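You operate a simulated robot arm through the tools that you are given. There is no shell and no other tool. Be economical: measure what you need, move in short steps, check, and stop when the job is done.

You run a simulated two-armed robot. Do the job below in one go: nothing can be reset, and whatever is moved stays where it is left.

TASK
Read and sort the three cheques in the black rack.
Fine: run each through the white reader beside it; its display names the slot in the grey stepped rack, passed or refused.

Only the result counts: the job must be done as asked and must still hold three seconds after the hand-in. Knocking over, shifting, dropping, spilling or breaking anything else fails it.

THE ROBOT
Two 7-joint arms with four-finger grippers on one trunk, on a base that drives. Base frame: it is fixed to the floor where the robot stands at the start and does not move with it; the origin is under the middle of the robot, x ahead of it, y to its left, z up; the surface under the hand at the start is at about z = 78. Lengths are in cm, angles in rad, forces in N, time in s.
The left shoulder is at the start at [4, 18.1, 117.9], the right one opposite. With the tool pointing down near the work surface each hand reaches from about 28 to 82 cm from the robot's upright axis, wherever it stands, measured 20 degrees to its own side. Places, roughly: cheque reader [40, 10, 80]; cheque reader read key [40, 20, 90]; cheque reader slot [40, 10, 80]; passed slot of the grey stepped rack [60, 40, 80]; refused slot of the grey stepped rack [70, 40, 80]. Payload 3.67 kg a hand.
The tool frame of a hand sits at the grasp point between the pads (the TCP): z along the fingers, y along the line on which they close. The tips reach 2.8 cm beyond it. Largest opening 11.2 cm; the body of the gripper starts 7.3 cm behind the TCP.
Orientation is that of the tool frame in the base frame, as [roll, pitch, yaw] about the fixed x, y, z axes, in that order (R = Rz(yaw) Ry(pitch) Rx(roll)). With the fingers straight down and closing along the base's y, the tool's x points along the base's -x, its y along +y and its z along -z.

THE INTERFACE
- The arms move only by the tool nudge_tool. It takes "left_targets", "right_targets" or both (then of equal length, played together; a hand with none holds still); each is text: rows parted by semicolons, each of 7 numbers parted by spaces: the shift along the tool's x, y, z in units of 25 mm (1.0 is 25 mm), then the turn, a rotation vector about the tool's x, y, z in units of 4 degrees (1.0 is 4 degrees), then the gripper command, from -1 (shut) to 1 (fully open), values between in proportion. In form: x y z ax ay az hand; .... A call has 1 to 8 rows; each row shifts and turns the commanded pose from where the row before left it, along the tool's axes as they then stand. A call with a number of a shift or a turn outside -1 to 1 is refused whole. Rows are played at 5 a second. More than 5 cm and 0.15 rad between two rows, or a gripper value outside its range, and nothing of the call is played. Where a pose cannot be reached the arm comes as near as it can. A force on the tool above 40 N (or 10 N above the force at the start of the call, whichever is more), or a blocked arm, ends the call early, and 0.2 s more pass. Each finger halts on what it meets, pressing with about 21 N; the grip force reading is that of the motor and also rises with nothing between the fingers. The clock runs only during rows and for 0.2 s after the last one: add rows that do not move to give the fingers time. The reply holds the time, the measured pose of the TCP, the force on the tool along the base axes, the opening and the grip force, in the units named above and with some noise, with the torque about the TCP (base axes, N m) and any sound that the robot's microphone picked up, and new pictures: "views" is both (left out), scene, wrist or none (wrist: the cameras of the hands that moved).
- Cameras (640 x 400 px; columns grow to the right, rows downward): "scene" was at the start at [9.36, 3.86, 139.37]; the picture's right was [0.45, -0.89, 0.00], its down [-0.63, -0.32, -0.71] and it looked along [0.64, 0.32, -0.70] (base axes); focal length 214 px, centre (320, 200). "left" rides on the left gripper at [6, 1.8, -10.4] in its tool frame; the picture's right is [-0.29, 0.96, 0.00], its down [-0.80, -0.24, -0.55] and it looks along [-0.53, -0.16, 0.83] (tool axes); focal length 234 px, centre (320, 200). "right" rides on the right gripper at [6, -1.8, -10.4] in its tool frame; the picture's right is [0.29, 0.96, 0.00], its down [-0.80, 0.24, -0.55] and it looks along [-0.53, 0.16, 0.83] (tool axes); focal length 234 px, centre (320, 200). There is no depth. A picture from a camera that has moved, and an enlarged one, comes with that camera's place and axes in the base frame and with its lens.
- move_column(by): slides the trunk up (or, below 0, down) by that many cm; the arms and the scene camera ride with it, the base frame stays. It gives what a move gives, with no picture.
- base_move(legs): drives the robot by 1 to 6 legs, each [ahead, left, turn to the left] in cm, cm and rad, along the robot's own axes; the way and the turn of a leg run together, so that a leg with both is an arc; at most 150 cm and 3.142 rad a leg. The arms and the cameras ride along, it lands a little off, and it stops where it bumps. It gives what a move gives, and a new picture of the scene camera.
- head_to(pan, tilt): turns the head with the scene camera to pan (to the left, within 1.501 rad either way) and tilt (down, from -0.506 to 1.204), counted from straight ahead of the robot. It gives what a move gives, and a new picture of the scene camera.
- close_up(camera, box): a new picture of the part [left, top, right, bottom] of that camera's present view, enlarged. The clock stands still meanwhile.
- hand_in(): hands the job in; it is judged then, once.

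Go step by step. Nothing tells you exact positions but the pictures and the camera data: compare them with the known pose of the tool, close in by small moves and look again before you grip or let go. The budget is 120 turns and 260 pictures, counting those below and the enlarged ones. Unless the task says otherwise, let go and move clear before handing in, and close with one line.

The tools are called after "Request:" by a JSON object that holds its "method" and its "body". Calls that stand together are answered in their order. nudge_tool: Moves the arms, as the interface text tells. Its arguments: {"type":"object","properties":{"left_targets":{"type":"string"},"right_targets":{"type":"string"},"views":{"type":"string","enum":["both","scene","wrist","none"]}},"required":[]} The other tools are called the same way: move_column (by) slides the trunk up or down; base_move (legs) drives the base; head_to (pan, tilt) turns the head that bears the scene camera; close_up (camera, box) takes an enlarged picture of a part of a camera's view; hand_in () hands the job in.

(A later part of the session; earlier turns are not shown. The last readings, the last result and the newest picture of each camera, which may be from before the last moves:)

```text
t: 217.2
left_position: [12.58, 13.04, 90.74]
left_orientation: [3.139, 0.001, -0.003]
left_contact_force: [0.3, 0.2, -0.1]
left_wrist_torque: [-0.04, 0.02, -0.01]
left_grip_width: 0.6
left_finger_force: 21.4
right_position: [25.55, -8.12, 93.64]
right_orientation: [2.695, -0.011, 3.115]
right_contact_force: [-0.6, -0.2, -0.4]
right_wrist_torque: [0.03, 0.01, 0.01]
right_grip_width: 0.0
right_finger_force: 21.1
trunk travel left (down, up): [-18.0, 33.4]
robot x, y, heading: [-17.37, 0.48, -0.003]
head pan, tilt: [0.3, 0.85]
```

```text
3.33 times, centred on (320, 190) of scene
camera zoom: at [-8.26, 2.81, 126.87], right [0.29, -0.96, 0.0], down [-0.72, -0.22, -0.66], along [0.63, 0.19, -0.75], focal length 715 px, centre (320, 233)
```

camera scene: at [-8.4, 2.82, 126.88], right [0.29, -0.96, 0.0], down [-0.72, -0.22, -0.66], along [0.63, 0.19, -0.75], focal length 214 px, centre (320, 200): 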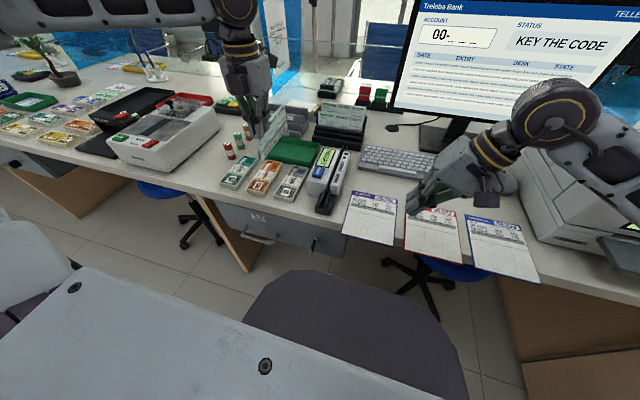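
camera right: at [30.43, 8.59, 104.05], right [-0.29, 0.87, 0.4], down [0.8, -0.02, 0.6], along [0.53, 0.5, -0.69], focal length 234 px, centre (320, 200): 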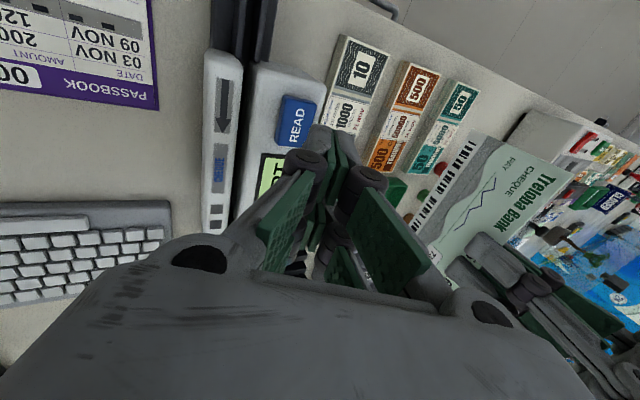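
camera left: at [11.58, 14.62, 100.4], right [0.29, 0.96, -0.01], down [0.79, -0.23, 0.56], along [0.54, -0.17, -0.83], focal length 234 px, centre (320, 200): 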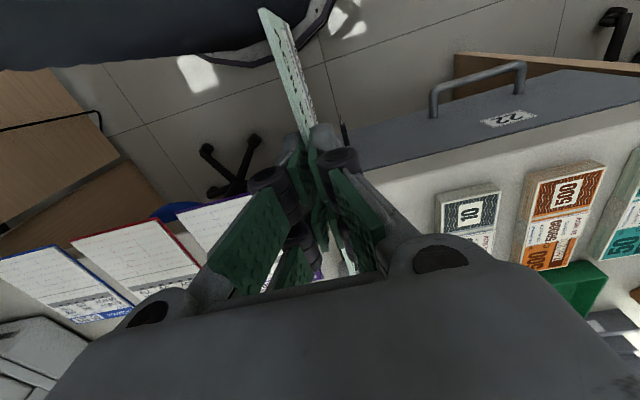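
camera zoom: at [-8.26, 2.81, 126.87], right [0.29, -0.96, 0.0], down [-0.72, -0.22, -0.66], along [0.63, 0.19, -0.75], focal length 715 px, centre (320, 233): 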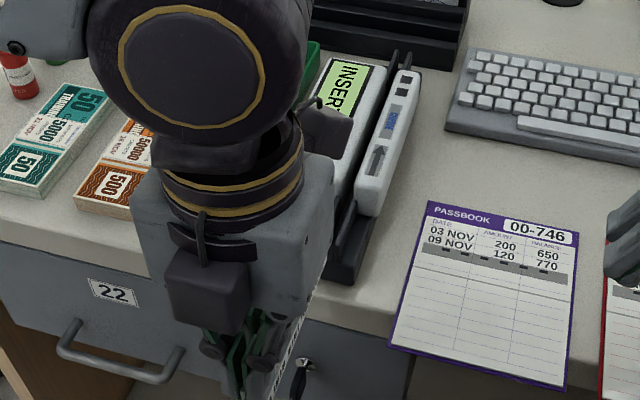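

Request:
{"method": "base_move", "body": {"legs": [[9.3, 0, 0]]}}

Request:
{"method": "nudge_tool", "body": {"left_targets": "0.6 0 0.12 0 0 0 -1; 0.95 0 0 0 0 0 -1; 0.95 0 0 0 0 0 -1; 0.95 0 0 0 0 0 -1; 0.95 0 0 0 0 0 -1; 0.95 0 0 0 0 0 -1; 0.95 0 0 0 0 0 -1; 0.95 0 0 0 0 0 -1", "views": "none"}}

Request:
{"method": "nudge_tool", "body": {"left_targets": "0.95 0 0 0 0 0 -1; 0.4 0 0 0 0 0 -1; 0.3 0 -0.06 0 0.9 0 -1; 0.6 0 0 0 0.8 0 -1; 0.6 0 0 0 0.6 0 -1; 0 0 0 0 0 0 -1", "views": "none"}}

Request:
{"method": "close_up", "body": {"camera": "scene", "box": [280, 110, 370, 220]}}

```text
t: 218.3
left_position: [22.21, 13.02, 90.8]
left_orientation: [3.14, 0.001, -0.002]
left_contact_force: [1.1, -0.2, 0.1]
left_wrist_torque: [-0.03, 0.04, 0.02]
left_grip_width: 0.6
left_finger_force: 21.1
right_position: [35.16, -8.15, 93.48]
right_orientation: [2.695, -0.012, 3.116]
right_contact_force: [1.3, -0.1, -0.6]
right_wrist_torque: [0.0, 0.03, 0.0]
right_grip_width: 0.01
right_finger_force: 21.5
trunk travel left (down, up): [-18.0, 33.4]
robot x, y, heading: [-8.17, 0.33, -0.004]
head pan, tilt: [0.3, 0.85]
camera scene: at [1.37, 2.78, 126.86], right [0.29, -0.96, 0.0], down [-0.72, -0.22, -0.66], along [0.63, 0.19, -0.75], focal length 214 px, centre (320, 200)
```

scene: 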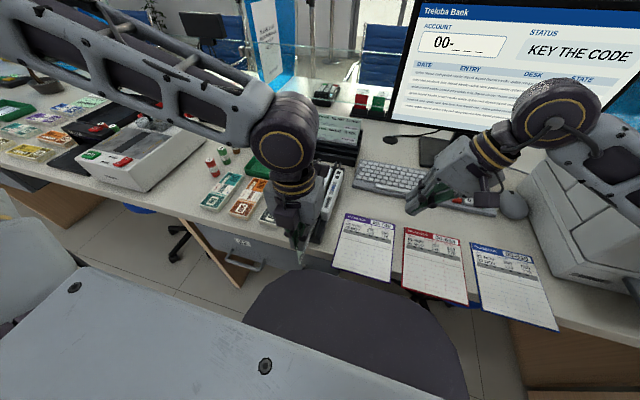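

```text
t: 220.1
left_position: [40.48, 12.97, 90.54]
left_orientation: [3.139, 0.0, 0.0]
left_contact_force: [-0.1, -0.4, 0.3]
left_wrist_torque: [-0.02, 0.06, 0.0]
left_grip_width: 0.6
left_finger_force: 20.9
right_position: [35.22, -8.25, 93.65]
right_orientation: [2.696, -0.012, 3.117]
right_contact_force: [-0.4, -0.2, -0.9]
right_wrist_torque: [0.01, -0.01, 0.04]
right_grip_width: 0.01
right_finger_force: 21.4
trunk travel left (down, up): [-18.0, 33.4]
robot x, y, heading: [-8.32, 0.36, -0.007]
head pan, tilt: [0.3, 0.85]
```

```text
t: 221.5
left_position: [47.36, 12.95, 90.94]
left_orientation: [3.14, -0.161, -0.002]
left_contact_force: [-0.5, 0.2, 0.8]
left_wrist_torque: [0.02, 0.02, -0.05]
left_grip_width: 0.61
left_finger_force: 21.1
right_position: [35.02, -8.21, 93.61]
right_orientation: [2.698, -0.01, 3.115]
right_contact_force: [0.4, -0.4, -0.4]
right_wrist_torque: [0.05, 0.01, 0.01]
right_grip_width: 0.0
right_finger_force: 21.2
trunk travel left (down, up): [-18.0, 33.4]
robot x, y, heading: [-8.11, 0.32, -0.002]
head pan, tilt: [0.3, 0.85]
```

```text
3.64 times, centred on (325, 165) of scene
camera zoom: at [1.24, 2.78, 126.87], right [0.29, -0.96, 0.0], down [-0.72, -0.22, -0.66], along [0.63, 0.19, -0.75], focal length 780 px, centre (302, 327)
```

zoom: 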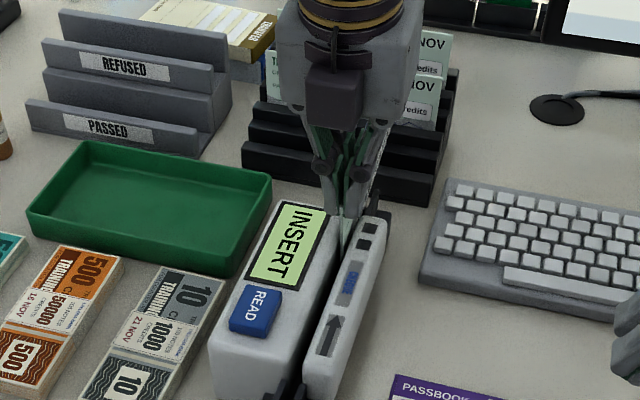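

A full run with the other face also gives INSERT. Now I'll press READ straight after this complete run, with the right hand.

Request:
{"method": "nudge_tool", "body": {"right_targets": "-0.05 0.95 0.2 0 0 0 -1; -0.05 0.95 0.3 0 0 0 -1; -0.05 0.95 0.36 0 0 0 -1; -0.05 0.95 0.36 0 0 0 -1; -0.05 0.95 0.36 0 0 0 -1; -0.05 0.95 0.36 0 0 0 -1; -0.05 0.95 0.4 0 0 0 -1; -0.05 0.95 0.4 0 0 0 -1", "views": "none"}}

Request:
{"method": "nudge_tool", "body": {"right_targets": "0 0.95 0.4 0 0 0 -1; 0 0.45 0.16 0 0 0 -1; 0 -0.38 0.815 0 0 0 -1; 0 -0.38 0.815 0 0 0 -1; 0 -0.26 0.56 0 0 0 -1; 0 -0.1 0.21 0 0 0 -1; 0 -0.08 0.18 0 0 0 -1; 0 -0.06 0.14 0 0 0 -1", "views": "none"}}

```text
t: 223.3
left_position: [47.47, 13.09, 90.87]
left_orientation: [3.14, -0.16, -0.001]
left_contact_force: [0.3, 0.3, -0.6]
left_wrist_torque: [0.0, 0.02, -0.03]
left_grip_width: 0.62
left_finger_force: 21.5
right_position: [36.61, 11.93, 95.57]
right_orientation: [2.697, -0.012, 3.116]
right_contact_force: [-0.4, 0.4, 0.2]
right_wrist_torque: [-0.02, 0.03, 0.03]
right_grip_width: 0.0
right_finger_force: 21.1
trunk travel left (down, up): [-18.0, 33.4]
robot x, y, heading: [-8.37, 0.65, -0.008]
head pan, tilt: [0.3, 0.85]
```

```text
t: 224.2
left_position: [47.36, 13.21, 90.44]
left_orientation: [-3.138, -0.157, -0.004]
left_contact_force: [-0.8, -0.1, 3.0]
left_wrist_torque: [-0.18, -0.05, -0.05]
left_grip_width: 0.61
left_finger_force: 20.6
right_position: [36.76, 15.93, 94.4]
right_orientation: [2.681, 0.004, 3.117]
right_contact_force: [-1.1, -0.8, 5.1]
right_wrist_torque: [-0.13, -0.3, -0.1]
right_grip_width: 0.0
right_finger_force: 21.4
trunk travel left (down, up): [-18.0, 33.4]
robot x, y, heading: [-8.41, 0.36, -0.006]
head pan, tilt: [0.3, 0.85]
stopped in row 4 (right hand): the force on the tool passed its limit at 58 N (the readings are from after the stop); the commanded pose is now the measured one
```

Request:
{"method": "nudge_tool", "body": {"right_targets": "0 0.38 -0.815 0 0 0 -1; 0.3 0.2 -0.6 0 0 0 -1; 0.3 0 0 0 0 0 -1; 0 0 0 0 0 0 -1; 0 0 0 0 0 0 -1; 0 0 0 0 0 0 -1; 0 -0.3 0.7 0 0 0 -1; 0 -0.38 0.815 0 0 0 -1", "left_targets": "0 0 0 0 0 0 -1; 0 0 0 0 0 0 -1; 0 0 0 0 -1 0 -1; 0 0 0 0 -1 0 -1; 0 0 0 0 -0.3 0 -1; 0 0 0 0 0 0 -1; 0 0 0 0 0 0 -1; 0 0 0 0 0 0 -1", "views": "none"}}

Request:
{"method": "nudge_tool", "body": {"right_targets": "0 -0.38 0.815 0 0 0 -1; 0 -0.26 0.56 0 0 0 -1; 0 -0.1 0.21 0 0 0 -1; 0 -0.08 0.18 0 0 0 -1; 0 -0.06 0.14 0 0 0 -1; 0 0 0 0 0 0 -1; 0 0 0 0 0 0 -1", "views": "none"}}

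```text
t: 225.9
left_position: [47.39, 13.09, 90.48]
left_orientation: [-3.139, 0.005, -0.002]
left_contact_force: [0.3, -0.6, -0.3]
left_wrist_torque: [-0.03, -0.02, 0.02]
left_grip_width: 0.6
left_finger_force: 21.0
right_position: [35.23, 15.97, 94.06]
right_orientation: [2.68, 0.002, 3.117]
right_contact_force: [0.2, 0.9, 0.5]
right_wrist_torque: [-0.03, 0.01, 0.02]
right_grip_width: 0.0
right_finger_force: 20.9
trunk travel left (down, up): [-18.0, 33.4]
robot x, y, heading: [-8.49, 0.21, -0.009]
head pan, tilt: [0.3, 0.85]
```

```text
t: 227.6
left_position: [47.4, 13.16, 90.49]
left_orientation: [-3.138, 0.005, -0.001]
left_contact_force: [0.1, 0.6, 0.5]
left_wrist_torque: [0.02, 0.0, 0.01]
left_grip_width: 0.6
left_finger_force: 20.7
right_position: [35.18, 15.91, 88.61]
right_orientation: [2.681, 0.003, 3.117]
right_contact_force: [-0.1, 1.1, -0.2]
right_wrist_torque: [0.02, 0.03, 0.01]
right_grip_width: 0.0
right_finger_force: 21.2
trunk travel left (down, up): [-18.0, 33.4]
robot x, y, heading: [-8.59, 0.27, -0.004]
head pan, tilt: [0.3, 0.85]
```

Request:
{"method": "nudge_tool", "body": {"right_targets": "0 -0.07 0.14 0 0 0 -1; 0 -0.07 0.14 0 0 0 -1; 0 0 0 0 0 0 -1; 0 0.3 -0.64 0 0 0 -1; 0 0.38 -0.815 0 0 0 -1; 0 0.38 -0.815 0 0 0 -1; 0 0.38 -0.6 0 0 0 -1; 0 0 0 0 0 0 -1", "views": "none"}}

Request:
{"method": "close_up", "body": {"camera": "scene", "box": [280, 120, 370, 230]}}

```text
t: 229.3
left_position: [47.4, 13.21, 90.42]
left_orientation: [-3.139, 0.004, -0.001]
left_contact_force: [0.0, -0.3, -0.3]
left_wrist_torque: [0.01, -0.01, 0.0]
left_grip_width: 0.61
left_finger_force: 20.8
right_position: [35.31, 16.13, 95.94]
right_orientation: [2.682, 0.002, 3.119]
right_contact_force: [-0.5, 0.6, 0.9]
right_wrist_torque: [0.0, 0.02, 0.0]
right_grip_width: 0.03
right_finger_force: 21.0
trunk travel left (down, up): [-18.0, 33.4]
robot x, y, heading: [-8.38, 0.43, -0.005]
head pan, tilt: [0.3, 0.85]
heard: click
```

```text
3.64 times, centred on (325, 175) of scene
camera zoom: at [1.27, 2.77, 126.87], right [0.29, -0.96, 0.0], down [-0.72, -0.22, -0.66], along [0.63, 0.19, -0.75], focal length 780 px, centre (302, 291)
```

zoom: 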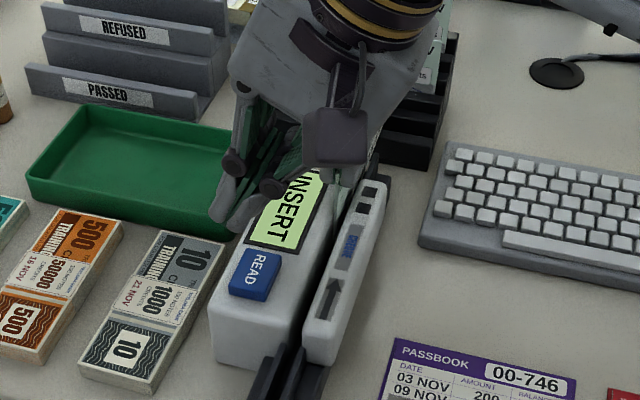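

Every resting test ended with a backward slide. I'll try a forward-only entry: run in from the near end, stop at centre, release and press READ.

Request:
{"method": "nudge_tool", "body": {"left_targets": "0 0 -0.8 0 0 0 -1; 0 0 -1 0 0 0 -1; 0 0 -1 0 0 0 -1; 0 0 -1 0 0 0 -1; 0 0 -0.2 0 0 0 -1; 0 0 0 0 0 0 -1; 0 0 0 0 0 0 -1; 0 0 0 0 0 0 -1", "right_targets": "0 -0.9 -0.4 0 0 0 -1; 0 -0.9 -0.4 0 0 0 -1; 0 -0.9 -0.4 0 0 0 -1; 0 -0.9 -0.4 0 0 0 -1; 0 -0.9 -0.4 0 0 0 -1; 0 -0.9 -0.4 0 0 0 -1; 0 -0.9 -0.4 0 0 0 -1; 0 -0.9 -0.4 0 0 0 -1", "views": "none"}}

Request:
{"method": "nudge_tool", "body": {"left_targets": "-1 0 0 0 0 0 -1; -1 0 0 0 0 0 -1; -1 0 0 0 0 0 -1; -1 0 0 0 0 0 -1; -1 0 0 0 0 0 -1; -1 0 0 0 0 0 -1; -1 0 0 0 0 0 -1; -1 0 0 0 0 0 -1", "views": "none"}}

Request:
{"method": "nudge_tool", "body": {"left_targets": "-1 0.04 0 0 0 0 -1; -1 0 0.4 0 0 0 -1; -0.16 0 0.9 0 0 0 -1; 0 0 0.9 0 0 0 -1; 0 0 0.9 0 0 0 -1; 0 0 0.6 0 0 0 -1; 0 0 0.25 0 0 0 -1; 0 0 0 0 0 0 -1", "views": "none"}}

```text
t: 231.2
left_position: [47.39, 12.88, 100.66]
left_orientation: [-3.136, 0.005, -0.001]
left_contact_force: [0.2, -0.1, 0.1]
left_wrist_torque: [0.04, -0.01, 0.01]
left_grip_width: 0.57
left_finger_force: 20.9
right_position: [34.81, -3.72, 95.03]
right_orientation: [2.681, 0.001, 3.118]
right_contact_force: [-0.8, -0.5, 0.5]
right_wrist_torque: [0.01, 0.04, -0.01]
right_grip_width: 0.0
right_finger_force: 20.9
trunk travel left (down, up): [-18.0, 33.4]
robot x, y, heading: [-8.27, 0.52, -0.001]
head pan, tilt: [0.3, 0.85]
```

```text
t: 232.9
left_position: [27.48, 13.26, 100.45]
left_orientation: [-3.139, 0.004, -0.001]
left_contact_force: [-0.6, 0.1, 0.5]
left_wrist_torque: [0.01, 0.0, -0.03]
left_grip_width: 0.61
left_finger_force: 21.2
right_position: [34.75, -3.6, 95.09]
right_orientation: [2.683, 0.003, 3.117]
right_contact_force: [0.3, 0.7, 0.1]
right_wrist_torque: [-0.04, -0.02, 0.01]
right_grip_width: 0.01
right_finger_force: 20.8
trunk travel left (down, up): [-18.0, 33.4]
robot x, y, heading: [-8.11, 0.54, -0.006]
head pan, tilt: [0.3, 0.85]
```

```text
t: 234.8
left_position: [21.84, 13.08, 90.68]
left_orientation: [-3.139, 0.006, -0.002]
left_contact_force: [0.5, 0.0, -1.2]
left_wrist_torque: [-0.04, 0.05, 0.01]
left_grip_width: 0.61
left_finger_force: 21.0
right_position: [34.83, -3.59, 94.96]
right_orientation: [2.682, 0.001, 3.117]
right_contact_force: [-0.6, -0.4, 0.4]
right_wrist_torque: [0.01, 0.0, 0.02]
right_grip_width: 0.0
right_finger_force: 20.6
trunk travel left (down, up): [-18.0, 33.4]
robot x, y, heading: [-8.6, 0.29, -0.006]
head pan, tilt: [0.3, 0.85]
```

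Request:
{"method": "nudge_tool", "body": {"left_targets": "0.9 0.03 0.06 0 0 0 -1; 0.9 0 0.04 0 0 0 -1; 0.9 0 0 0 0 0 -1; 0.9 0 0 0 0 0 -1; 0.9 0 0 0 0 0 -1; 0.9 0 0 0 0 0 -1; 0 0 0.02 0 0 0 -0.66; 0 0 0 0 0 0 -0.66", "views": "none"}}

Request:
{"method": "nudge_tool", "body": {"left_targets": "0 0 -0.8 0 0 0 -0.66; 0 0 -0.8 0 0 0 -0.66; 0.2 -0.8 0 0 0 0 -1; 0.2 -0.78 0 0 0 0 -1; 0 0 0.9 0 0 0 -1; 0 0 0.9 0 0 0 -1; 0 0 0.5 0 0 0 -1; 0 0 0.15 0 0 0 -1", "views": "none"}}

Request:
{"method": "nudge_tool", "body": {"left_targets": "0 0 0.1 0 0 0 -1; 0 0 0 0 0 0 -1; 0 0 -0.9 0 0 0 -1; 0 0 -0.9 0 0 0 -1; 0 -1 0 0 0 0 -1; 0 -1 0 0 0 0 -1; 0 -1 0 0 0 0 -1", "views": "none"}}

Request:
{"method": "close_up", "body": {"camera": "scene", "box": [280, 120, 370, 240]}}

```text
t: 236.6
left_position: [35.34, 12.99, 90.28]
left_orientation: [-3.138, 0.007, -0.003]
left_contact_force: [-0.5, -0.8, -0.3]
left_wrist_torque: [0.01, 0.02, 0.0]
left_grip_width: 1.92
left_finger_force: 0.0
right_position: [34.74, -3.75, 94.97]
right_orientation: [2.684, 0.001, 3.116]
right_contact_force: [-0.4, 0.4, -0.4]
right_wrist_torque: [0.01, 0.02, 0.07]
right_grip_width: 0.0
right_finger_force: 21.2
trunk travel left (down, up): [-18.0, 33.4]
robot x, y, heading: [-8.24, 0.04, -0.006]
head pan, tilt: [0.3, 0.85]
```

```text
t: 238.3
left_position: [36.49, 17.19, 88.22]
left_orientation: [-3.137, 0.007, -0.003]
left_contact_force: [-0.1, -1.2, 2.9]
left_wrist_torque: [-0.07, -0.03, 0.02]
left_grip_width: 0.59
left_finger_force: 36.0
right_position: [34.77, -3.5, 95.08]
right_orientation: [2.682, 0.002, 3.119]
right_contact_force: [-0.7, -0.3, 0.4]
right_wrist_torque: [-0.02, 0.04, -0.01]
right_grip_width: 0.0
right_finger_force: 20.3
trunk travel left (down, up): [-18.0, 33.4]
robot x, y, heading: [-8.36, 0.25, -0.005]
head pan, tilt: [0.3, 0.85]
heard: click
```

```text
t: 239.9
left_position: [36.6, 24.71, 92.43]
left_orientation: [-3.136, 0.004, -0.004]
left_contact_force: [0.3, 0.5, -0.4]
left_wrist_torque: [-0.07, -0.01, 0.02]
left_grip_width: 0.0
left_finger_force: 35.4
right_position: [34.79, -3.54, 95.06]
right_orientation: [2.682, 0.001, 3.117]
right_contact_force: [-0.7, 0.5, 0.1]
right_wrist_torque: [-0.06, 0.04, 0.01]
right_grip_width: 0.0
right_finger_force: 21.1
trunk travel left (down, up): [-18.0, 33.4]
robot x, y, heading: [-8.02, 0.65, -0.004]
head pan, tilt: [0.3, 0.85]
```

```text
3.33 times, centred on (325, 180) of scene
camera zoom: at [1.22, 2.88, 126.87], right [0.29, -0.96, 0.0], down [-0.72, -0.22, -0.66], along [0.63, 0.19, -0.75], focal length 715 px, centre (303, 267)
```

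zoom: 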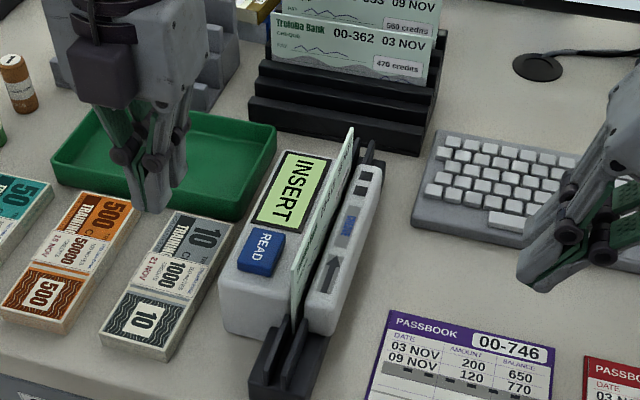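

Still INSERT. A cheap check now: a long hold of READ (about 3 s) with the cheque seated.

Request:
{"method": "nudge_tool", "body": {"left_targets": "0 1 0 0 0 0 -1; 0 1 0 0 0 0 -1; 0 1 0 0 0 0 -1; 0 0 0.9 0 0 0 -1; 0 0 0.7 0 0 0 -1; 0 0 0.15 0 0 0 -1; 0 0 0 0 0 0 -1; 0 0 0 0 0 0 -1", "views": "none"}}

Request:
{"method": "nudge_tool", "body": {"left_targets": "0 0 0 0 0 0 -1; 0 0 0 0 0 0 -1; 0 0 0 0 0 0 -1; 0 0 0 0 0 0 -1; 0 0 0 0 0 0 -1; 0 0 0 0 0 0 -1; 0 0 0 0 0 0 -1; 0 0 0 0 0 0 -1", "views": "none"}}

Request:
{"method": "nudge_tool", "body": {"left_targets": "0 0 0 0 0 0 -1; 0 0 0 0 0 0 -1; 0 0 0 0 0 0 -1; 0 0 0 0 0 0 -1; 0 0 0 0 0 0 -1; 0 0 0 0 0 0 -1; 0 0 0 0 0 0 -1; 0 0 0 0 0 0 -1", "views": "none"}}

Request:
{"method": "close_up", "body": {"camera": "left", "box": [200, 0, 440, 180]}}

```text
t: 241.8
left_position: [36.41, 16.93, 88.07]
left_orientation: [-3.138, 0.005, -0.005]
left_contact_force: [1.0, -2.0, 5.7]
left_wrist_torque: [-0.04, -0.02, -0.03]
left_grip_width: 0.58
left_finger_force: 35.5
right_position: [34.72, -3.67, 95.06]
right_orientation: [2.683, 0.002, 3.117]
right_contact_force: [-0.5, 0.7, -0.7]
right_wrist_torque: [0.03, -0.03, -0.01]
right_grip_width: 0.01
right_finger_force: 21.3
trunk travel left (down, up): [-18.0, 33.4]
robot x, y, heading: [-8.47, -0.21, -0.004]
head pan, tilt: [0.3, 0.85]
heard: click
```

```text
t: 243.6
left_position: [36.31, 16.98, 88.17]
left_orientation: [-3.138, 0.005, -0.002]
left_contact_force: [1.6, -1.3, 6.8]
left_wrist_torque: [-0.02, -0.06, -0.01]
left_grip_width: 0.59
left_finger_force: 35.7
right_position: [34.68, -3.71, 95.01]
right_orientation: [2.684, 0.002, 3.116]
right_contact_force: [0.8, 0.9, 0.5]
right_wrist_torque: [0.0, -0.01, 0.02]
right_grip_width: 0.02
right_finger_force: 20.9
trunk travel left (down, up): [-18.0, 33.4]
robot x, y, heading: [-8.61, 0.24, -0.008]
head pan, tilt: [0.3, 0.85]
```

```text
t: 245.3
left_position: [36.32, 17.05, 88.08]
left_orientation: [-3.138, 0.006, -0.001]
left_contact_force: [1.0, 0.1, 8.0]
left_wrist_torque: [-0.01, -0.05, -0.04]
left_grip_width: 0.61
left_finger_force: 35.9
right_position: [34.78, -3.64, 94.98]
right_orientation: [2.684, 0.002, 3.117]
right_contact_force: [-0.8, 0.2, -0.7]
right_wrist_torque: [0.03, 0.01, 0.0]
right_grip_width: 0.0
right_finger_force: 21.0
trunk travel left (down, up): [-18.0, 33.4]
robot x, y, heading: [-8.34, 0.4, -0.001]
head pan, tilt: [0.3, 0.85]
```

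```text
2.22 times, centred on (320, 90) of left
camera zoom: at [42.34, 15.22, 98.51], right [-0.29, -0.96, 0.0], down [-0.79, 0.24, 0.56], along [-0.53, 0.16, -0.83], focal length 520 px, centre (320, 444)
```

zoom: 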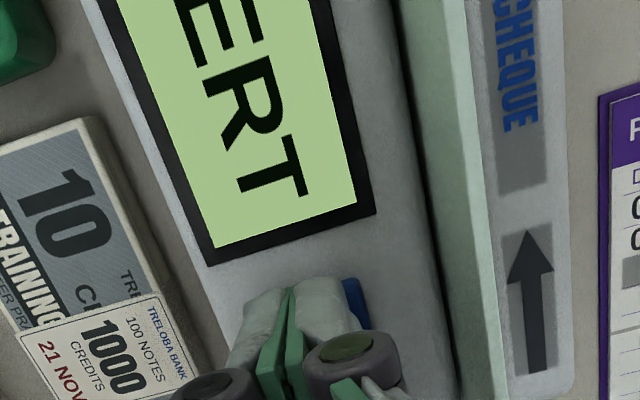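

Long hold changes nothing. Next: READ followed immediately by a slow run (about 6 cm/s), since all earlier READ-then-run attempts were at full speed.

Request:
{"method": "nudge_tool", "body": {"left_targets": "0 0 -0.9 0 0 0 -1; 0 0 -0.9 0 0 0 -1; 0.7 0.8 0 0 0 0 -0.7; 0.7 0.82 0 0 0 0 -0.6; 0.6 0 0 0 0 0 -0.6; 0 0 0.9 0 0 0 -0.6; 0 0 0.15 0 0 0 -0.6; 0 0 0 0 0 0 -1", "views": "none"}}

Request:
{"method": "nudge_tool", "body": {"left_targets": "0 0 0 0 0 0 -1; -1 0 -0.03 0 0 0 -1; -1 0 0 0 0 0 -1; -1 0 0 0 0 0 -1; -1 0 0 0 0 0 -1; -1 0 0 0 0 0 -1; 0 0 0.02 0 0 0 -0.66; 0 0 0 0 0 0 -0.66", "views": "none"}}

Request:
{"method": "nudge_tool", "body": {"left_targets": "0 0 -1 0 0 0 -0.66; 0.9 -0.8 -0.1 0 0 0 -1; 0.9 -0.8 0 0 0 0 -1; 0.9 0 0 0 0 0 -1; 0.3 0 0.4 0 0 0 -1; 0 0 0.9 0 0 0 -1; 0 0 0.5 0 0 0 -1; 0 0 0.1 0 0 0 -1", "views": "none"}}

Request:
{"method": "nudge_tool", "body": {"left_targets": "0 0 -0.9 0 0 0 -1; 0 0 -0.85 0 0 0 -1; -0.9 0.8 0 0 0 0 -0.6; -0.9 0.8 0 0 0 0 -0.6; -0.9 0 0 0 0 0 -0.6; -0.3 0 0.3 0 0 0 -0.6; 0 0 0.6 0 0 0 -0.6; 0 0 0 0 0 0 -1", "views": "none"}}

Request:
{"method": "nudge_tool", "body": {"left_targets": "0 0 0 0 0 0 -1; 0.5 0 0 0 0 0 -1; 0.5 0 0 0 0 0 -1; 0.5 0 0 0 0 0 -1; 0.5 0 0 0 0 0 -1; 0.5 0 0 0 0 0 -1; 0.5 0 0 0 0 0 -1; 0.5 0 0 0 0 0 -1", "views": "none"}}

Request:
{"method": "nudge_tool", "body": {"left_targets": "0.5 0 0 0 0 0 -1; 0.5 0 0 0 0 0 -1; 0.5 0 0 0 0 0 -1; 0.5 0 0 0 0 0 -1; 0.5 0 0 0 0 0 -1; 0.5 0 0 0 0 0 -1; 0.5 0 0 0 0 0 -1; 0.5 0 0 0 0 0 -1", "views": "none"}}

Request:
{"method": "nudge_tool", "body": {"left_targets": "0.5 0 0 0 0 0 -1; 0.5 0 0 0 0 0 -1; 0 0 0 0 0 0 -1", "views": "none"}}

Request:
{"method": "close_up", "body": {"camera": "scene", "box": [280, 120, 370, 240]}}

```text
t: 247.2
left_position: [41.46, 13.0, 89.72]
left_orientation: [-3.138, 0.005, -0.003]
left_contact_force: [-0.1, -1.0, -0.5]
left_wrist_torque: [-0.01, -0.04, -0.02]
left_grip_width: 0.61
left_finger_force: 20.9
right_position: [34.75, -3.54, 95.11]
right_orientation: [2.682, 0.002, 3.118]
right_contact_force: [0.3, -0.2, -0.1]
right_wrist_torque: [-0.03, -0.03, -0.01]
right_grip_width: 0.03
right_finger_force: 20.9
trunk travel left (down, up): [-18.0, 33.4]
robot x, y, heading: [-8.37, 0.42, -0.003]
head pan, tilt: [0.3, 0.85]
```

```text
t: 248.9
left_position: [28.93, 12.93, 90.02]
left_orientation: [-3.139, 0.005, -0.001]
left_contact_force: [-0.6, -0.1, 0.2]
left_wrist_torque: [-0.02, -0.01, -0.01]
left_grip_width: 1.88
left_finger_force: 0.0
right_position: [34.84, -3.56, 95.16]
right_orientation: [2.683, 0.002, 3.118]
right_contact_force: [-0.2, -0.6, -0.5]
right_wrist_torque: [-0.03, -0.01, 0.0]
right_grip_width: 0.01
right_finger_force: 21.3
trunk travel left (down, up): [-18.0, 33.4]
robot x, y, heading: [-8.28, 0.47, -0.005]
head pan, tilt: [0.3, 0.85]
```

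```text
t: 250.8
left_position: [36.5, 17.01, 88.14]
left_orientation: [-3.138, 0.004, -0.003]
left_contact_force: [1.1, 3.9, 8.4]
left_wrist_torque: [0.07, -0.09, 0.04]
left_grip_width: 0.61
left_finger_force: 35.8
right_position: [34.74, -3.65, 95.08]
right_orientation: [2.683, 0.002, 3.119]
right_contact_force: [-0.4, -0.2, -0.1]
right_wrist_torque: [0.03, 0.03, 0.03]
right_grip_width: 0.0
right_finger_force: 21.3
trunk travel left (down, up): [-18.0, 33.4]
robot x, y, heading: [-8.23, 0.34, -0.003]
head pan, tilt: [0.3, 0.85]
heard: click
```

```text
t: 252.6
left_position: [28.81, 12.94, 90.18]
left_orientation: [-3.138, 0.004, -0.002]
left_contact_force: [0.3, 0.5, -0.2]
left_wrist_torque: [-0.04, -0.02, -0.03]
left_grip_width: 0.59
left_finger_force: 21.5
right_position: [34.66, -3.68, 94.96]
right_orientation: [2.685, 0.002, 3.117]
right_contact_force: [-0.5, 0.1, -0.5]
right_wrist_torque: [0.01, 0.01, 0.01]
right_grip_width: 0.02
right_finger_force: 21.0
trunk travel left (down, up): [-18.0, 33.4]
robot x, y, heading: [-8.41, 0.57, -0.005]
head pan, tilt: [0.3, 0.85]
```

```text
t: 254.3
left_position: [37.83, 12.95, 90.08]
left_orientation: [-3.138, 0.007, -0.004]
left_contact_force: [-2.3, -0.7, 5.1]
left_wrist_torque: [-0.01, 0.15, 0.04]
left_grip_width: 0.61
left_finger_force: 21.6
right_position: [34.82, -3.69, 95.01]
right_orientation: [2.683, 0.005, 3.117]
right_contact_force: [0.5, -0.2, 0.7]
right_wrist_torque: [0.0, -0.04, 0.0]
right_grip_width: 0.01
right_finger_force: 20.9
trunk travel left (down, up): [-18.0, 33.4]
robot x, y, heading: [-8.3, 0.4, -0.012]
head pan, tilt: [0.3, 0.85]
```

```text
t: 256.1
left_position: [47.58, 12.75, 90.22]
left_orientation: [-3.134, 0.003, -0.003]
left_contact_force: [-3.6, 0.8, 10.2]
left_wrist_torque: [0.0, 0.04, -0.03]
left_grip_width: 0.61
left_finger_force: 21.7
right_position: [34.77, -3.71, 95.05]
right_orientation: [2.682, 0.003, 3.117]
right_contact_force: [-0.1, 0.0, -0.6]
right_wrist_torque: [0.0, 0.0, 0.03]
right_grip_width: 0.0
right_finger_force: 21.0
trunk travel left (down, up): [-18.0, 33.4]
robot x, y, heading: [-8.63, 0.76, -0.006]
head pan, tilt: [0.3, 0.85]
```

```text
t: 256.9
left_position: [50.04, 12.9, 90.12]
left_orientation: [-3.138, 0.003, -0.001]
left_contact_force: [-3.1, -0.8, 7.7]
left_wrist_torque: [0.02, 0.06, 0.0]
left_grip_width: 0.6
left_finger_force: 21.4
right_position: [34.66, -3.7, 95.05]
right_orientation: [2.681, 0.003, 3.117]
right_contact_force: [0.2, 0.3, 0.2]
right_wrist_torque: [0.03, 0.03, 0.0]
right_grip_width: 0.0
right_finger_force: 20.9
trunk travel left (down, up): [-18.0, 33.4]
robot x, y, heading: [-8.13, 0.1, -0.007]
head pan, tilt: [0.3, 0.85]
```

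```text
3.33 times, centred on (325, 180) of scene
camera zoom: at [1.15, 2.76, 126.88], right [0.29, -0.96, 0.0], down [-0.72, -0.22, -0.66], along [0.63, 0.19, -0.75], focal length 715 px, centre (303, 267)
```

zoom: 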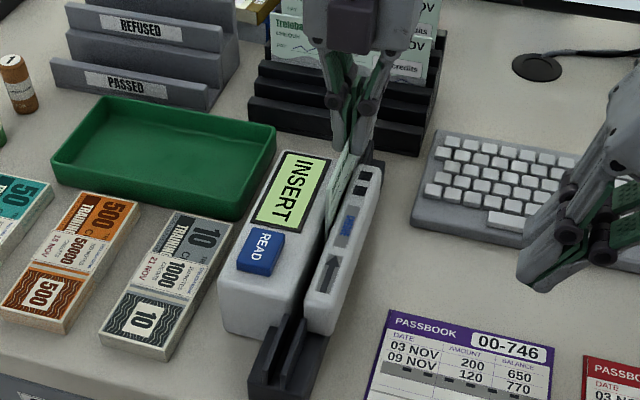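

Still INSERT. I'll try READ with the cheque resting at two other places along the slot (x≈46 and x≈36).

Request:
{"method": "nudge_tool", "body": {"left_targets": "-0.8 0 0 0 0 0 -1; -0.8 0 0 0 0 0 -1; 0 0 0.02 0 0 0 -0.66; 0 0 0 0 0 0 -0.66; 0 0 -0.8 0 0 0 -0.66; 0 0 -0.4 0 0 0 -0.7; -0.9 -0.8 0 0 0 0 -1; -0.9 -0.8 0 0 0 0 -1", "views": "none"}}

Request:
{"method": "nudge_tool", "body": {"left_targets": "-0.9 0 0 0 0 0 -1; -0.9 0 0 0 0 0 -1; -0.24 0 0.5 0 0 0 -1; 0 0 0.9 0 0 0 -1; 0 0 0.5 0 0 0 -1; 0 0 0.1 0 0 0 -1; 0 0 0 0 0 0 -1; 0 0 -0.9 0 0 0 -1", "views": "none"}}

Request:
{"method": "close_up", "body": {"camera": "scene", "box": [280, 130, 370, 240]}}

Request:
{"method": "nudge_tool", "body": {"left_targets": "0 0 -0.9 0 0 0 -1; 0.95 0.8 0 0 0 0 -0.7; 0.95 0.8 0 0 0 0 -0.6; 0.95 0 0 0 0 0 -0.6; 0.95 0 0 0 0 0 -0.6; 0.04 0 0.6 0 0 0 -0.6; 0 0 0.44 0 0 0 -0.6; 0 0 0 0 0 0 -1", "views": "none"}}

Request:
{"method": "nudge_tool", "body": {"left_targets": "0 0 0 0 0 0 -1; -1 0 -0.03 0 0 0 -1; -1 0 0 0 0 0 -1; -1 0 0 0 0 0 -1; -1 0 0 0 0 0 -1; 0 0 0.02 0 0 0 -0.66; 0 0 0 0 0 0 -0.66; 0 0 -0.9 0 0 0 -0.66", "views": "none"}}

Request:
{"method": "nudge_tool", "body": {"left_targets": "0 -0.8 -0.1 0 0 0 -1; 0.16 -0.8 0 0 0 0 -1; 0 0 0.5 0 0 0 -1; 0 0 0.9 0 0 0 -1; 0 0 0.4 0 0 0 -1; 0 0 0.08 0 0 0 -1; 0 0 0 0 0 0 -1; 0 0 -0.9 0 0 0 -1", "views": "none"}}

Request:
{"method": "close_up", "body": {"camera": "scene", "box": [280, 130, 370, 240]}}

```text
t: 258.8
left_position: [41.42, 16.77, 93.11]
left_orientation: [-3.138, 0.006, -0.002]
left_contact_force: [-0.4, -0.7, 0.5]
left_wrist_torque: [0.02, 0.03, -0.01]
left_grip_width: 0.0
left_finger_force: 21.2
right_position: [34.68, -3.6, 95.09]
right_orientation: [2.685, 0.002, 3.117]
right_contact_force: [0.4, 1.4, 0.3]
right_wrist_torque: [0.02, 0.0, 0.0]
right_grip_width: 0.0
right_finger_force: 21.0
trunk travel left (down, up): [-18.0, 33.4]
robot x, y, heading: [-7.91, 0.31, -0.005]
head pan, tilt: [0.3, 0.85]
```

```text
t: 260.6
left_position: [36.48, 16.89, 90.32]
left_orientation: [-3.137, 0.006, -0.002]
left_contact_force: [-0.4, -0.5, 0.6]
left_wrist_torque: [0.0, -0.02, 0.01]
left_grip_width: 0.0
left_finger_force: 35.9
right_position: [34.68, -3.56, 95.08]
right_orientation: [2.685, 0.004, 3.117]
right_contact_force: [-0.4, -0.2, -0.6]
right_wrist_torque: [-0.01, 0.01, 0.0]
right_grip_width: 0.0
right_finger_force: 21.1
trunk travel left (down, up): [-18.0, 33.4]
robot x, y, heading: [-8.02, 0.27, -0.003]
head pan, tilt: [0.3, 0.85]
heard: click
```

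```text
3.64 times, centred on (325, 185) of scene
camera zoom: at [1.17, 2.76, 126.88], right [0.29, -0.96, 0.0], down [-0.72, -0.22, -0.66], along [0.63, 0.19, -0.75], focal length 780 px, centre (302, 254)
```

zoom: 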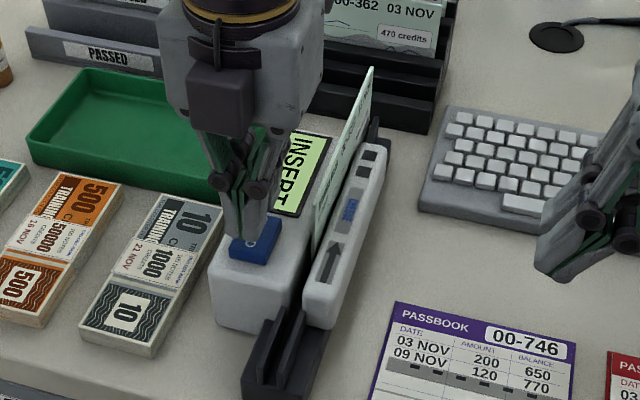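

```text
t: 262.4
left_position: [46.15, 12.92, 89.81]
left_orientation: [-3.138, 0.005, -0.004]
left_contact_force: [-0.1, -1.1, -1.6]
left_wrist_torque: [0.02, 0.01, -0.01]
left_grip_width: 0.59
left_finger_force: 21.4
right_position: [34.85, -3.67, 95.0]
right_orientation: [2.683, 0.002, 3.118]
right_contact_force: [-0.6, -0.5, 0.5]
right_wrist_torque: [-0.01, 0.0, 0.01]
right_grip_width: 0.0
right_finger_force: 21.4
trunk travel left (down, up): [-18.0, 33.4]
robot x, y, heading: [-8.34, 0.88, -0.008]
head pan, tilt: [0.3, 0.85]
```

```text
t: 264.1
left_position: [36.22, 12.77, 92.05]
left_orientation: [-3.137, 0.006, -0.003]
left_contact_force: [-0.2, -0.5, 0.2]
left_wrist_torque: [-0.04, -0.03, -0.03]
left_grip_width: 1.9
left_finger_force: 0.1
right_position: [34.87, -3.58, 94.98]
right_orientation: [2.682, 0.002, 3.12]
right_contact_force: [-0.1, 0.6, -0.3]
right_wrist_torque: [-0.02, 0.03, 0.01]
right_grip_width: 0.0
right_finger_force: 20.2
trunk travel left (down, up): [-18.0, 33.4]
robot x, y, heading: [-8.14, 0.44, -0.004]
head pan, tilt: [0.3, 0.85]
```

```text
t: 265.9
left_position: [36.47, 16.83, 90.02]
left_orientation: [-3.136, 0.007, -0.004]
left_contact_force: [0.0, -0.1, 0.5]
left_wrist_torque: [0.03, 0.03, -0.02]
left_grip_width: 0.02
left_finger_force: 35.7
right_position: [34.7, -3.66, 95.08]
right_orientation: [2.683, 0.003, 3.118]
right_contact_force: [-0.7, -0.4, -0.6]
right_wrist_torque: [0.01, -0.01, -0.05]
right_grip_width: 0.0
right_finger_force: 21.1
trunk travel left (down, up): [-18.0, 33.4]
robot x, y, heading: [-7.83, 0.51, -0.003]
head pan, tilt: [0.3, 0.85]
heard: click
```

```text
3.64 times, centred on (325, 185) of scene
camera zoom: at [1.19, 2.75, 126.87], right [0.29, -0.96, 0.0], down [-0.72, -0.22, -0.66], along [0.63, 0.19, -0.75], focal length 780 px, centre (302, 254)
```

zoom: 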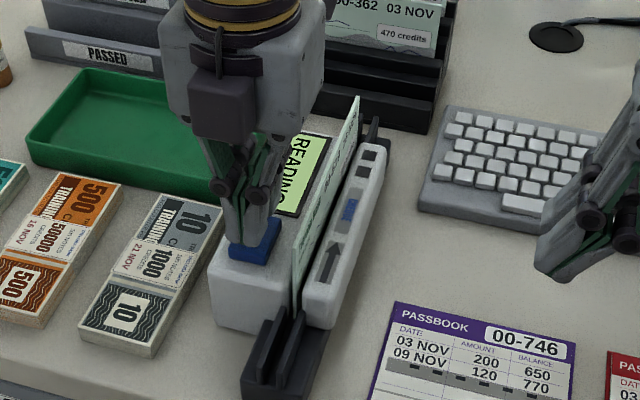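

The display now says READING. I'll wait without disturbing anything.

Request:
{"method": "nudge_tool", "body": {"left_targets": "0 0 -0.8 0 0 0 -1; 0 -0.8 0 0 0 0 -1; 0 -0.8 0 0 0 0 -1; 0 -0.8 0 0 0 0 -1; 0 0 0 0 0 0 -1; 0 0 0 0 0 0 -1; 0 0 0 0 0 0 -1; 0 0 0 0 0 0 -1", "views": "none"}}

Request:
{"method": "nudge_tool", "body": {"left_targets": "0 0 0 0 0 0 -1; 0 0 0 0 0 0 -1; 0 0 0 0 0 0 -1; 0 0 0 0 0 0 -1; 0 0 0 0 0 0 -1; 0 0 0 0 0 0 -1; 0 0 0 0 0 0 -1; 0 0 0 0 0 0 -1", "views": "none"}}

Request:
{"method": "close_up", "body": {"camera": "scene", "box": [290, 130, 370, 240]}}

```text
t: 267.8
left_position: [36.59, 22.63, 91.99]
left_orientation: [-3.139, 0.005, -0.002]
left_contact_force: [-0.1, 0.4, -0.3]
left_wrist_torque: [0.05, -0.03, -0.01]
left_grip_width: 0.01
left_finger_force: 35.6
right_position: [34.81, -3.6, 94.99]
right_orientation: [2.682, 0.001, 3.117]
right_contact_force: [0.4, 0.3, -1.1]
right_wrist_torque: [0.02, 0.01, 0.0]
right_grip_width: 0.01
right_finger_force: 20.9
trunk travel left (down, up): [-18.0, 33.4]
robot x, y, heading: [-8.31, 0.25, -0.007]
head pan, tilt: [0.3, 0.85]
```

```text
t: 269.6
left_position: [36.58, 22.69, 92.09]
left_orientation: [-3.139, 0.006, -0.002]
left_contact_force: [-0.1, 0.7, 0.0]
left_wrist_torque: [-0.04, -0.01, -0.03]
left_grip_width: 0.04
left_finger_force: 35.4
right_position: [34.81, -3.59, 94.88]
right_orientation: [2.682, 0.002, 3.117]
right_contact_force: [0.4, -0.5, -0.1]
right_wrist_torque: [0.0, -0.03, -0.02]
right_grip_width: 0.0
right_finger_force: 20.8
trunk travel left (down, up): [-18.0, 33.4]
robot x, y, heading: [-8.03, 0.32, -0.008]
head pan, tilt: [0.3, 0.85]
```

```text
3.64 times, centred on (330, 185) of scene
camera zoom: at [1.24, 2.78, 126.87], right [0.29, -0.96, 0.0], down [-0.72, -0.22, -0.66], along [0.63, 0.19, -0.75], focal length 780 px, centre (284, 254)
```

zoom: 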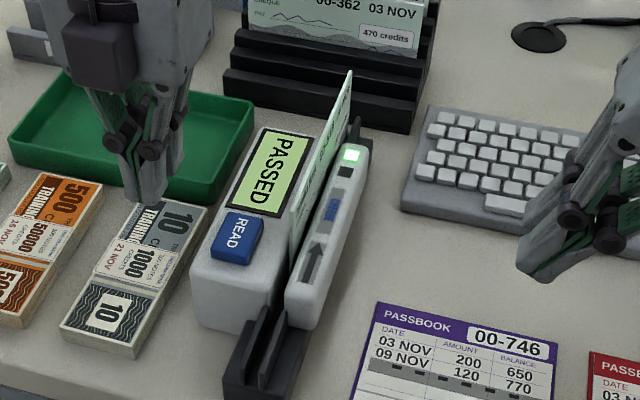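

It works: the reader feeds the cheque itself when it is inserted at the entry side (centre x≈36), and 00-519 is PASSED. Now I regrip it with the hand at yaw 0 and lift it out.

Request:
{"method": "nudge_tool", "body": {"left_targets": "0 0 -0.8 0 0 -1 -1; 0 0 -0.8 0 0 -1 -1; 0 0 0 0 0 -1 -1; 0 0 0 0 0 -1 -1; 0 0 0 0 0 -1 -1; 0 0 0 0 0 -1 -1; 0 0 0 0 0 -1 -1; 0 0 0 0 0 -1 -1", "views": "none"}}

Request:
{"method": "nudge_tool", "body": {"left_targets": "0 0 0 0 0 -1 -1; 0 0 0 0 0 -1 -1; 0 0 0 0 0 -1 -1; 0 0 0 0 0 -1 -1; 0 0 0 0 0 -1 -1; 0 0 0 0 0 -1 -1; 0 0 0 0 0 -1 -1; 0 0 0 0 0 -1 -1", "views": "none"}}

Request:
{"method": "nudge_tool", "body": {"left_targets": "0 0 0 0 0 -1 -1; 0 0 0 0 0 -1 -1; 0 0 0 0 0 -1 -1; 0 0 0 0 0 -1 -1; 0 0 0 0 0 -1 -1; 0 0 0 0 0 -1 -1; 0 0 0 0 0 -1 -1; 0 0 0 0 0 -1 -1", "views": "none"}}

Request:
{"method": "nudge_tool", "body": {"left_targets": "0 0 0 0 0 -1 -1; 0 0 0 0 0 -1 -1; 0 0 0 0 0 -1 -1; 0 0 0 0 0 -1 -1; 0 0 0 0 0 -1 -1; 0 0 0 0 0 -1 -1; 0 0 0 0 0 -1 -1; 0 0 0 0 0 -1 -1", "views": "none"}}

Request:
{"method": "nudge_tool", "body": {"left_targets": "0 0 0 0 0 -1 -1; 0 0 0 0 0 -1 -1; 0 0 0 0 0 -1 -1; 0 0 0 0 0 -1 -1; 0 0 0 0 0 -1 -1; 0 0 0 0 0 -1 -1; 0 0 0 0 0 -1 -1; 0 0 0 0 0 -1 -1", "views": "none"}}

Request:
{"method": "nudge_tool", "body": {"left_targets": "-0.7 -0.75 0 0 0 -1 -0.8; -0.7 -0.75 0 0 0 -1 -0.6; -0.7 -0.75 0 0 0 -1 -0.6; -0.7 -0.75 0 0 0 -1 -0.6; -0.7 -0.75 0 0 0 -1 -0.6; 0 0 0 0 0 0 -0.6", "views": "wrist"}}

```text
t: 271.4
left_position: [36.66, 22.9, 95.98]
left_orientation: [-3.134, 0.004, 0.557]
left_contact_force: [0.6, -1.1, -0.7]
left_wrist_torque: [0.0, -0.01, -0.01]
left_grip_width: 0.0
left_finger_force: 36.1
right_position: [34.64, -3.6, 95.09]
right_orientation: [2.681, 0.002, 3.117]
right_contact_force: [-0.3, -0.9, -0.4]
right_wrist_torque: [0.04, 0.0, 0.03]
right_grip_width: 0.0
right_finger_force: 21.1
trunk travel left (down, up): [-18.0, 33.4]
robot x, y, heading: [-8.52, 0.62, -0.007]
head pan, tilt: [0.3, 0.85]
```

```text
t: 273.1
left_position: [36.6, 22.78, 96.08]
left_orientation: [-3.134, -0.003, 1.117]
left_contact_force: [-0.4, 0.0, -0.6]
left_wrist_torque: [0.0, 0.0, -0.03]
left_grip_width: 0.0
left_finger_force: 35.8
right_position: [34.92, -3.61, 95.02]
right_orientation: [2.681, 0.003, 3.116]
right_contact_force: [0.8, 0.2, -0.2]
right_wrist_torque: [-0.02, 0.0, 0.0]
right_grip_width: 0.01
right_finger_force: 21.3
trunk travel left (down, up): [-18.0, 33.4]
robot x, y, heading: [-8.61, 0.41, -0.006]
head pan, tilt: [0.3, 0.85]
```

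```text
t: 274.9
left_position: [36.63, 22.8, 96.05]
left_orientation: [-3.136, -0.004, 1.674]
left_contact_force: [0.7, -0.3, -0.7]
left_wrist_torque: [0.0, -0.02, 0.04]
left_grip_width: 0.0
left_finger_force: 36.0
right_position: [34.81, -3.56, 95.08]
right_orientation: [2.682, 0.001, 3.117]
right_contact_force: [-0.2, 0.2, 0.1]
right_wrist_torque: [0.01, 0.02, -0.01]
right_grip_width: 0.0
right_finger_force: 20.9
trunk travel left (down, up): [-18.0, 33.4]
robot x, y, heading: [-8.05, 0.55, -0.006]
head pan, tilt: [0.3, 0.85]
```

```text
t: 276.8
left_position: [36.67, 22.84, 95.97]
left_orientation: [-3.138, -0.007, 2.233]
left_contact_force: [0.4, -0.5, -0.7]
left_wrist_torque: [-0.03, 0.03, 0.0]
left_grip_width: 0.0
left_finger_force: 35.3
right_position: [34.74, -3.64, 95.04]
right_orientation: [2.681, 0.002, 3.118]
right_contact_force: [0.2, 0.1, -0.1]
right_wrist_torque: [0.03, 0.03, -0.01]
right_grip_width: 0.01
right_finger_force: 20.5
trunk travel left (down, up): [-18.0, 33.4]
robot x, y, heading: [-8.41, 0.13, -0.004]
head pan, tilt: [0.3, 0.85]
```

```text
t: 278.6
left_position: [36.82, 22.89, 96.03]
left_orientation: [3.141, -0.005, 2.79]
left_contact_force: [0.6, 0.1, -0.5]
left_wrist_torque: [-0.04, -0.01, 0.01]
left_grip_width: 0.01
left_finger_force: 35.5
right_position: [34.85, -3.66, 94.97]
right_orientation: [2.682, 0.002, 3.116]
right_contact_force: [0.3, 0.2, 0.1]
right_wrist_torque: [0.02, 0.0, 0.01]
right_grip_width: 0.01
right_finger_force: 20.7
trunk travel left (down, up): [-18.0, 33.4]
robot x, y, heading: [-8.24, 0.57, 0.001]
head pan, tilt: [0.3, 0.85]
```

```text
t: 279.9
left_position: [43.31, 11.86, 95.96]
left_orientation: [3.138, -0.006, 3.14]
left_contact_force: [1.2, -0.7, 0.1]
left_wrist_torque: [0.03, -0.01, 0.01]
left_grip_width: 2.22
left_finger_force: 0.1
right_position: [34.85, -3.61, 95.12]
right_orientation: [2.684, 0.002, 3.116]
right_contact_force: [-0.4, -0.1, -0.3]
right_wrist_torque: [-0.02, -0.03, -0.03]
right_grip_width: 0.0
right_finger_force: 21.4
trunk travel left (down, up): [-18.0, 33.4]
robot x, y, heading: [-8.26, 0.1, -0.008]
head pan, tilt: [0.3, 0.85]
camera left: at [37.33, 13.76, 106.36], right [0.29, 0.96, 0.0], down [0.8, -0.24, 0.55], along [0.53, -0.16, -0.84], focal length 234 px, centre (320, 200)
```

left: 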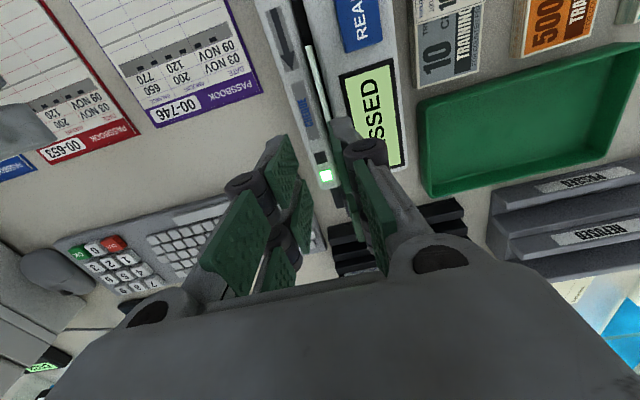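

Request:
{"method": "nudge_tool", "body": {"left_targets": "-0.88 0.44 0.3 0 0 0 -0.6; 0 0 0.9 0 0 0 -0.6; 0 0 0.9 0 0 0 -0.6; 0 0 0.28 0 0 0 -0.6; 0 0 0 0 0 0 -1; 0 0 0 0 0 0 -1; 0 0 -0.8 0 0 0 -1; 0 0 -1 0 0 0 -1", "views": "none"}}

Request:
{"method": "nudge_tool", "body": {"left_targets": "0 0 -1 0 0 0 -1; 0 0 -1 0 0 0 -1; 0 0 -1 0 0 1 -1; 0 0 0 0 0 1 -1; 0 0 0 0 0 1 -1; 0 0 0 0 0 1 -1; 0 0 0 0 0 1 -1; 0 0 0 0 0 1 -1", "views": "none"}}

Request:
{"method": "nudge_tool", "body": {"left_targets": "0 0 0 0 0 1 -1; 0 0 0 0 0 1 -1; 0 0 0 0 0 1 -1; 0 0 0 0 0 1 -1; 0 0 0 0 0 1 -1; 0 0 0 0 0 1 -1; 0 0 0 0 0 1 -1; 0 0 0 0 0 1 -1", "views": "none"}}

Request:
{"method": "nudge_tool", "body": {"left_targets": "0 0 0 0 0 1 -1; 0 0 0 0 0 1 -1; 0 0 0 0 0 1 -1; 0 0 0 0 0 1 -1; 0 0 0 0 0 1 -1; 0 0 0 0 0 1 -1; 0 0 0 0 0 1 -1; 0 0 0 0 0 1 -1", "views": "none"}}

Request:
{"method": "base_move", "body": {"legs": [[8, 13, 0]]}}

Request:
{"method": "close_up", "body": {"camera": "scene", "box": [250, 60, 470, 200]}}

```text
t: 281.8
left_position: [45.32, 12.87, 94.49]
left_orientation: [3.14, -0.006, 3.139]
left_contact_force: [0.9, -0.4, 0.8]
left_wrist_torque: [-0.02, -0.04, 0.01]
left_grip_width: 0.59
left_finger_force: 20.9
right_position: [34.8, -3.56, 95.1]
right_orientation: [2.683, 0.0, 3.117]
right_contact_force: [0.3, 0.0, 0.7]
right_wrist_torque: [0.01, -0.01, 0.01]
right_grip_width: 0.03
right_finger_force: 21.3
trunk travel left (down, up): [-18.0, 33.4]
robot x, y, heading: [-8.44, 0.73, -0.009]
head pan, tilt: [0.3, 0.85]
```

```text
t: 283.6
left_position: [45.48, 12.92, 101.95]
left_orientation: [3.138, -0.008, 2.72]
left_contact_force: [0.8, 0.4, 0.6]
left_wrist_torque: [0.01, 0.02, -0.02]
left_grip_width: 0.58
left_finger_force: 21.6
right_position: [34.8, -3.66, 95.12]
right_orientation: [2.682, 0.002, 3.118]
right_contact_force: [-0.3, 0.0, -0.6]
right_wrist_torque: [-0.02, 0.02, 0.03]
right_grip_width: 0.02
right_finger_force: 21.2
trunk travel left (down, up): [-18.0, 33.4]
robot x, y, heading: [-8.59, 0.41, -0.008]
head pan, tilt: [0.3, 0.85]
```

```text
t: 285.4
left_position: [45.42, 12.98, 101.86]
left_orientation: [-3.14, -0.007, 2.161]
left_contact_force: [0.2, -0.2, -0.4]
left_wrist_torque: [0.03, -0.01, -0.01]
left_grip_width: 0.59
left_finger_force: 21.1
right_position: [34.91, -3.66, 95.08]
right_orientation: [2.682, 0.002, 3.116]
right_contact_force: [-0.4, 0.0, -0.4]
right_wrist_torque: [0.02, -0.04, -0.01]
right_grip_width: 0.0
right_finger_force: 21.0
trunk travel left (down, up): [-18.0, 33.4]
robot x, y, heading: [-7.98, 0.14, -0.004]
head pan, tilt: [0.3, 0.85]
```

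```text
t: 287.1
left_position: [45.46, 12.89, 102.02]
left_orientation: [-3.138, -0.003, 1.602]
left_contact_force: [0.2, 0.3, 0.6]
left_wrist_torque: [-0.02, 0.03, -0.02]
left_grip_width: 0.61
left_finger_force: 20.8
right_position: [34.75, -3.68, 94.96]
right_orientation: [2.684, 0.002, 3.118]
right_contact_force: [-0.4, -0.5, -0.5]
right_wrist_torque: [0.03, 0.0, -0.03]
right_grip_width: 0.0
right_finger_force: 20.7
trunk travel left (down, up): [-18.0, 33.4]
robot x, y, heading: [-8.25, 0.11, -0.003]
head pan, tilt: [0.3, 0.85]
```

```text
t: 288.5
left_position: [53.44, 25.9, 101.9]
left_orientation: [-3.135, -0.004, 1.601]
left_contact_force: [0.8, 0.5, -0.6]
left_wrist_torque: [-0.05, 0.03, 0.01]
left_grip_width: 0.58
left_finger_force: 21.1
right_position: [42.85, 9.29, 94.98]
right_orientation: [2.683, 0.002, 3.116]
right_contact_force: [-0.4, 0.6, 0.0]
right_wrist_torque: [-0.04, 0.03, 0.02]
right_grip_width: 0.01
right_finger_force: 21.0
trunk travel left (down, up): [-18.0, 33.4]
robot x, y, heading: [0.1, 13.3, -0.003]
head pan, tilt: [0.3, 0.85]
camera scene: at [9.37, 15.82, 126.86], right [0.29, -0.96, 0.0], down [-0.72, -0.22, -0.66], along [0.63, 0.19, -0.75], focal length 214 px, centre (320, 200)
```

scene: 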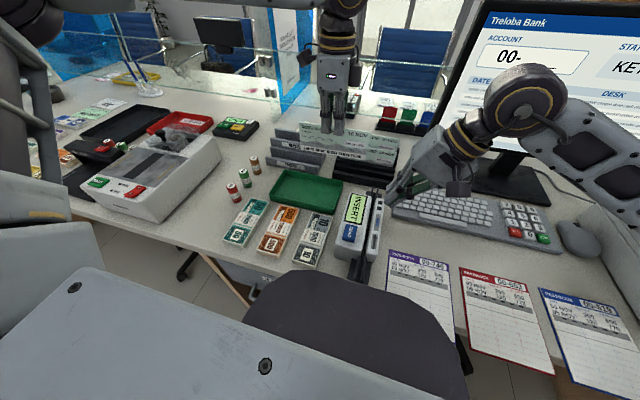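

```text
2.86 times, centred on (360, 130) of scene
camera zoom: at [9.37, 15.82, 126.86], right [0.29, -0.96, 0.0], down [-0.72, -0.22, -0.66], along [0.63, 0.19, -0.75], focal length 613 px, centre (206, 400)
```

zoom: 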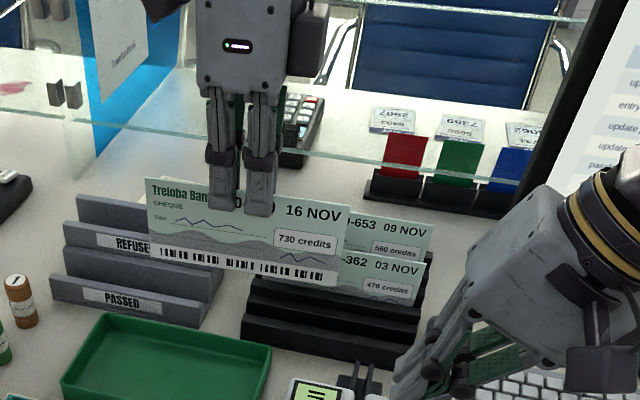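

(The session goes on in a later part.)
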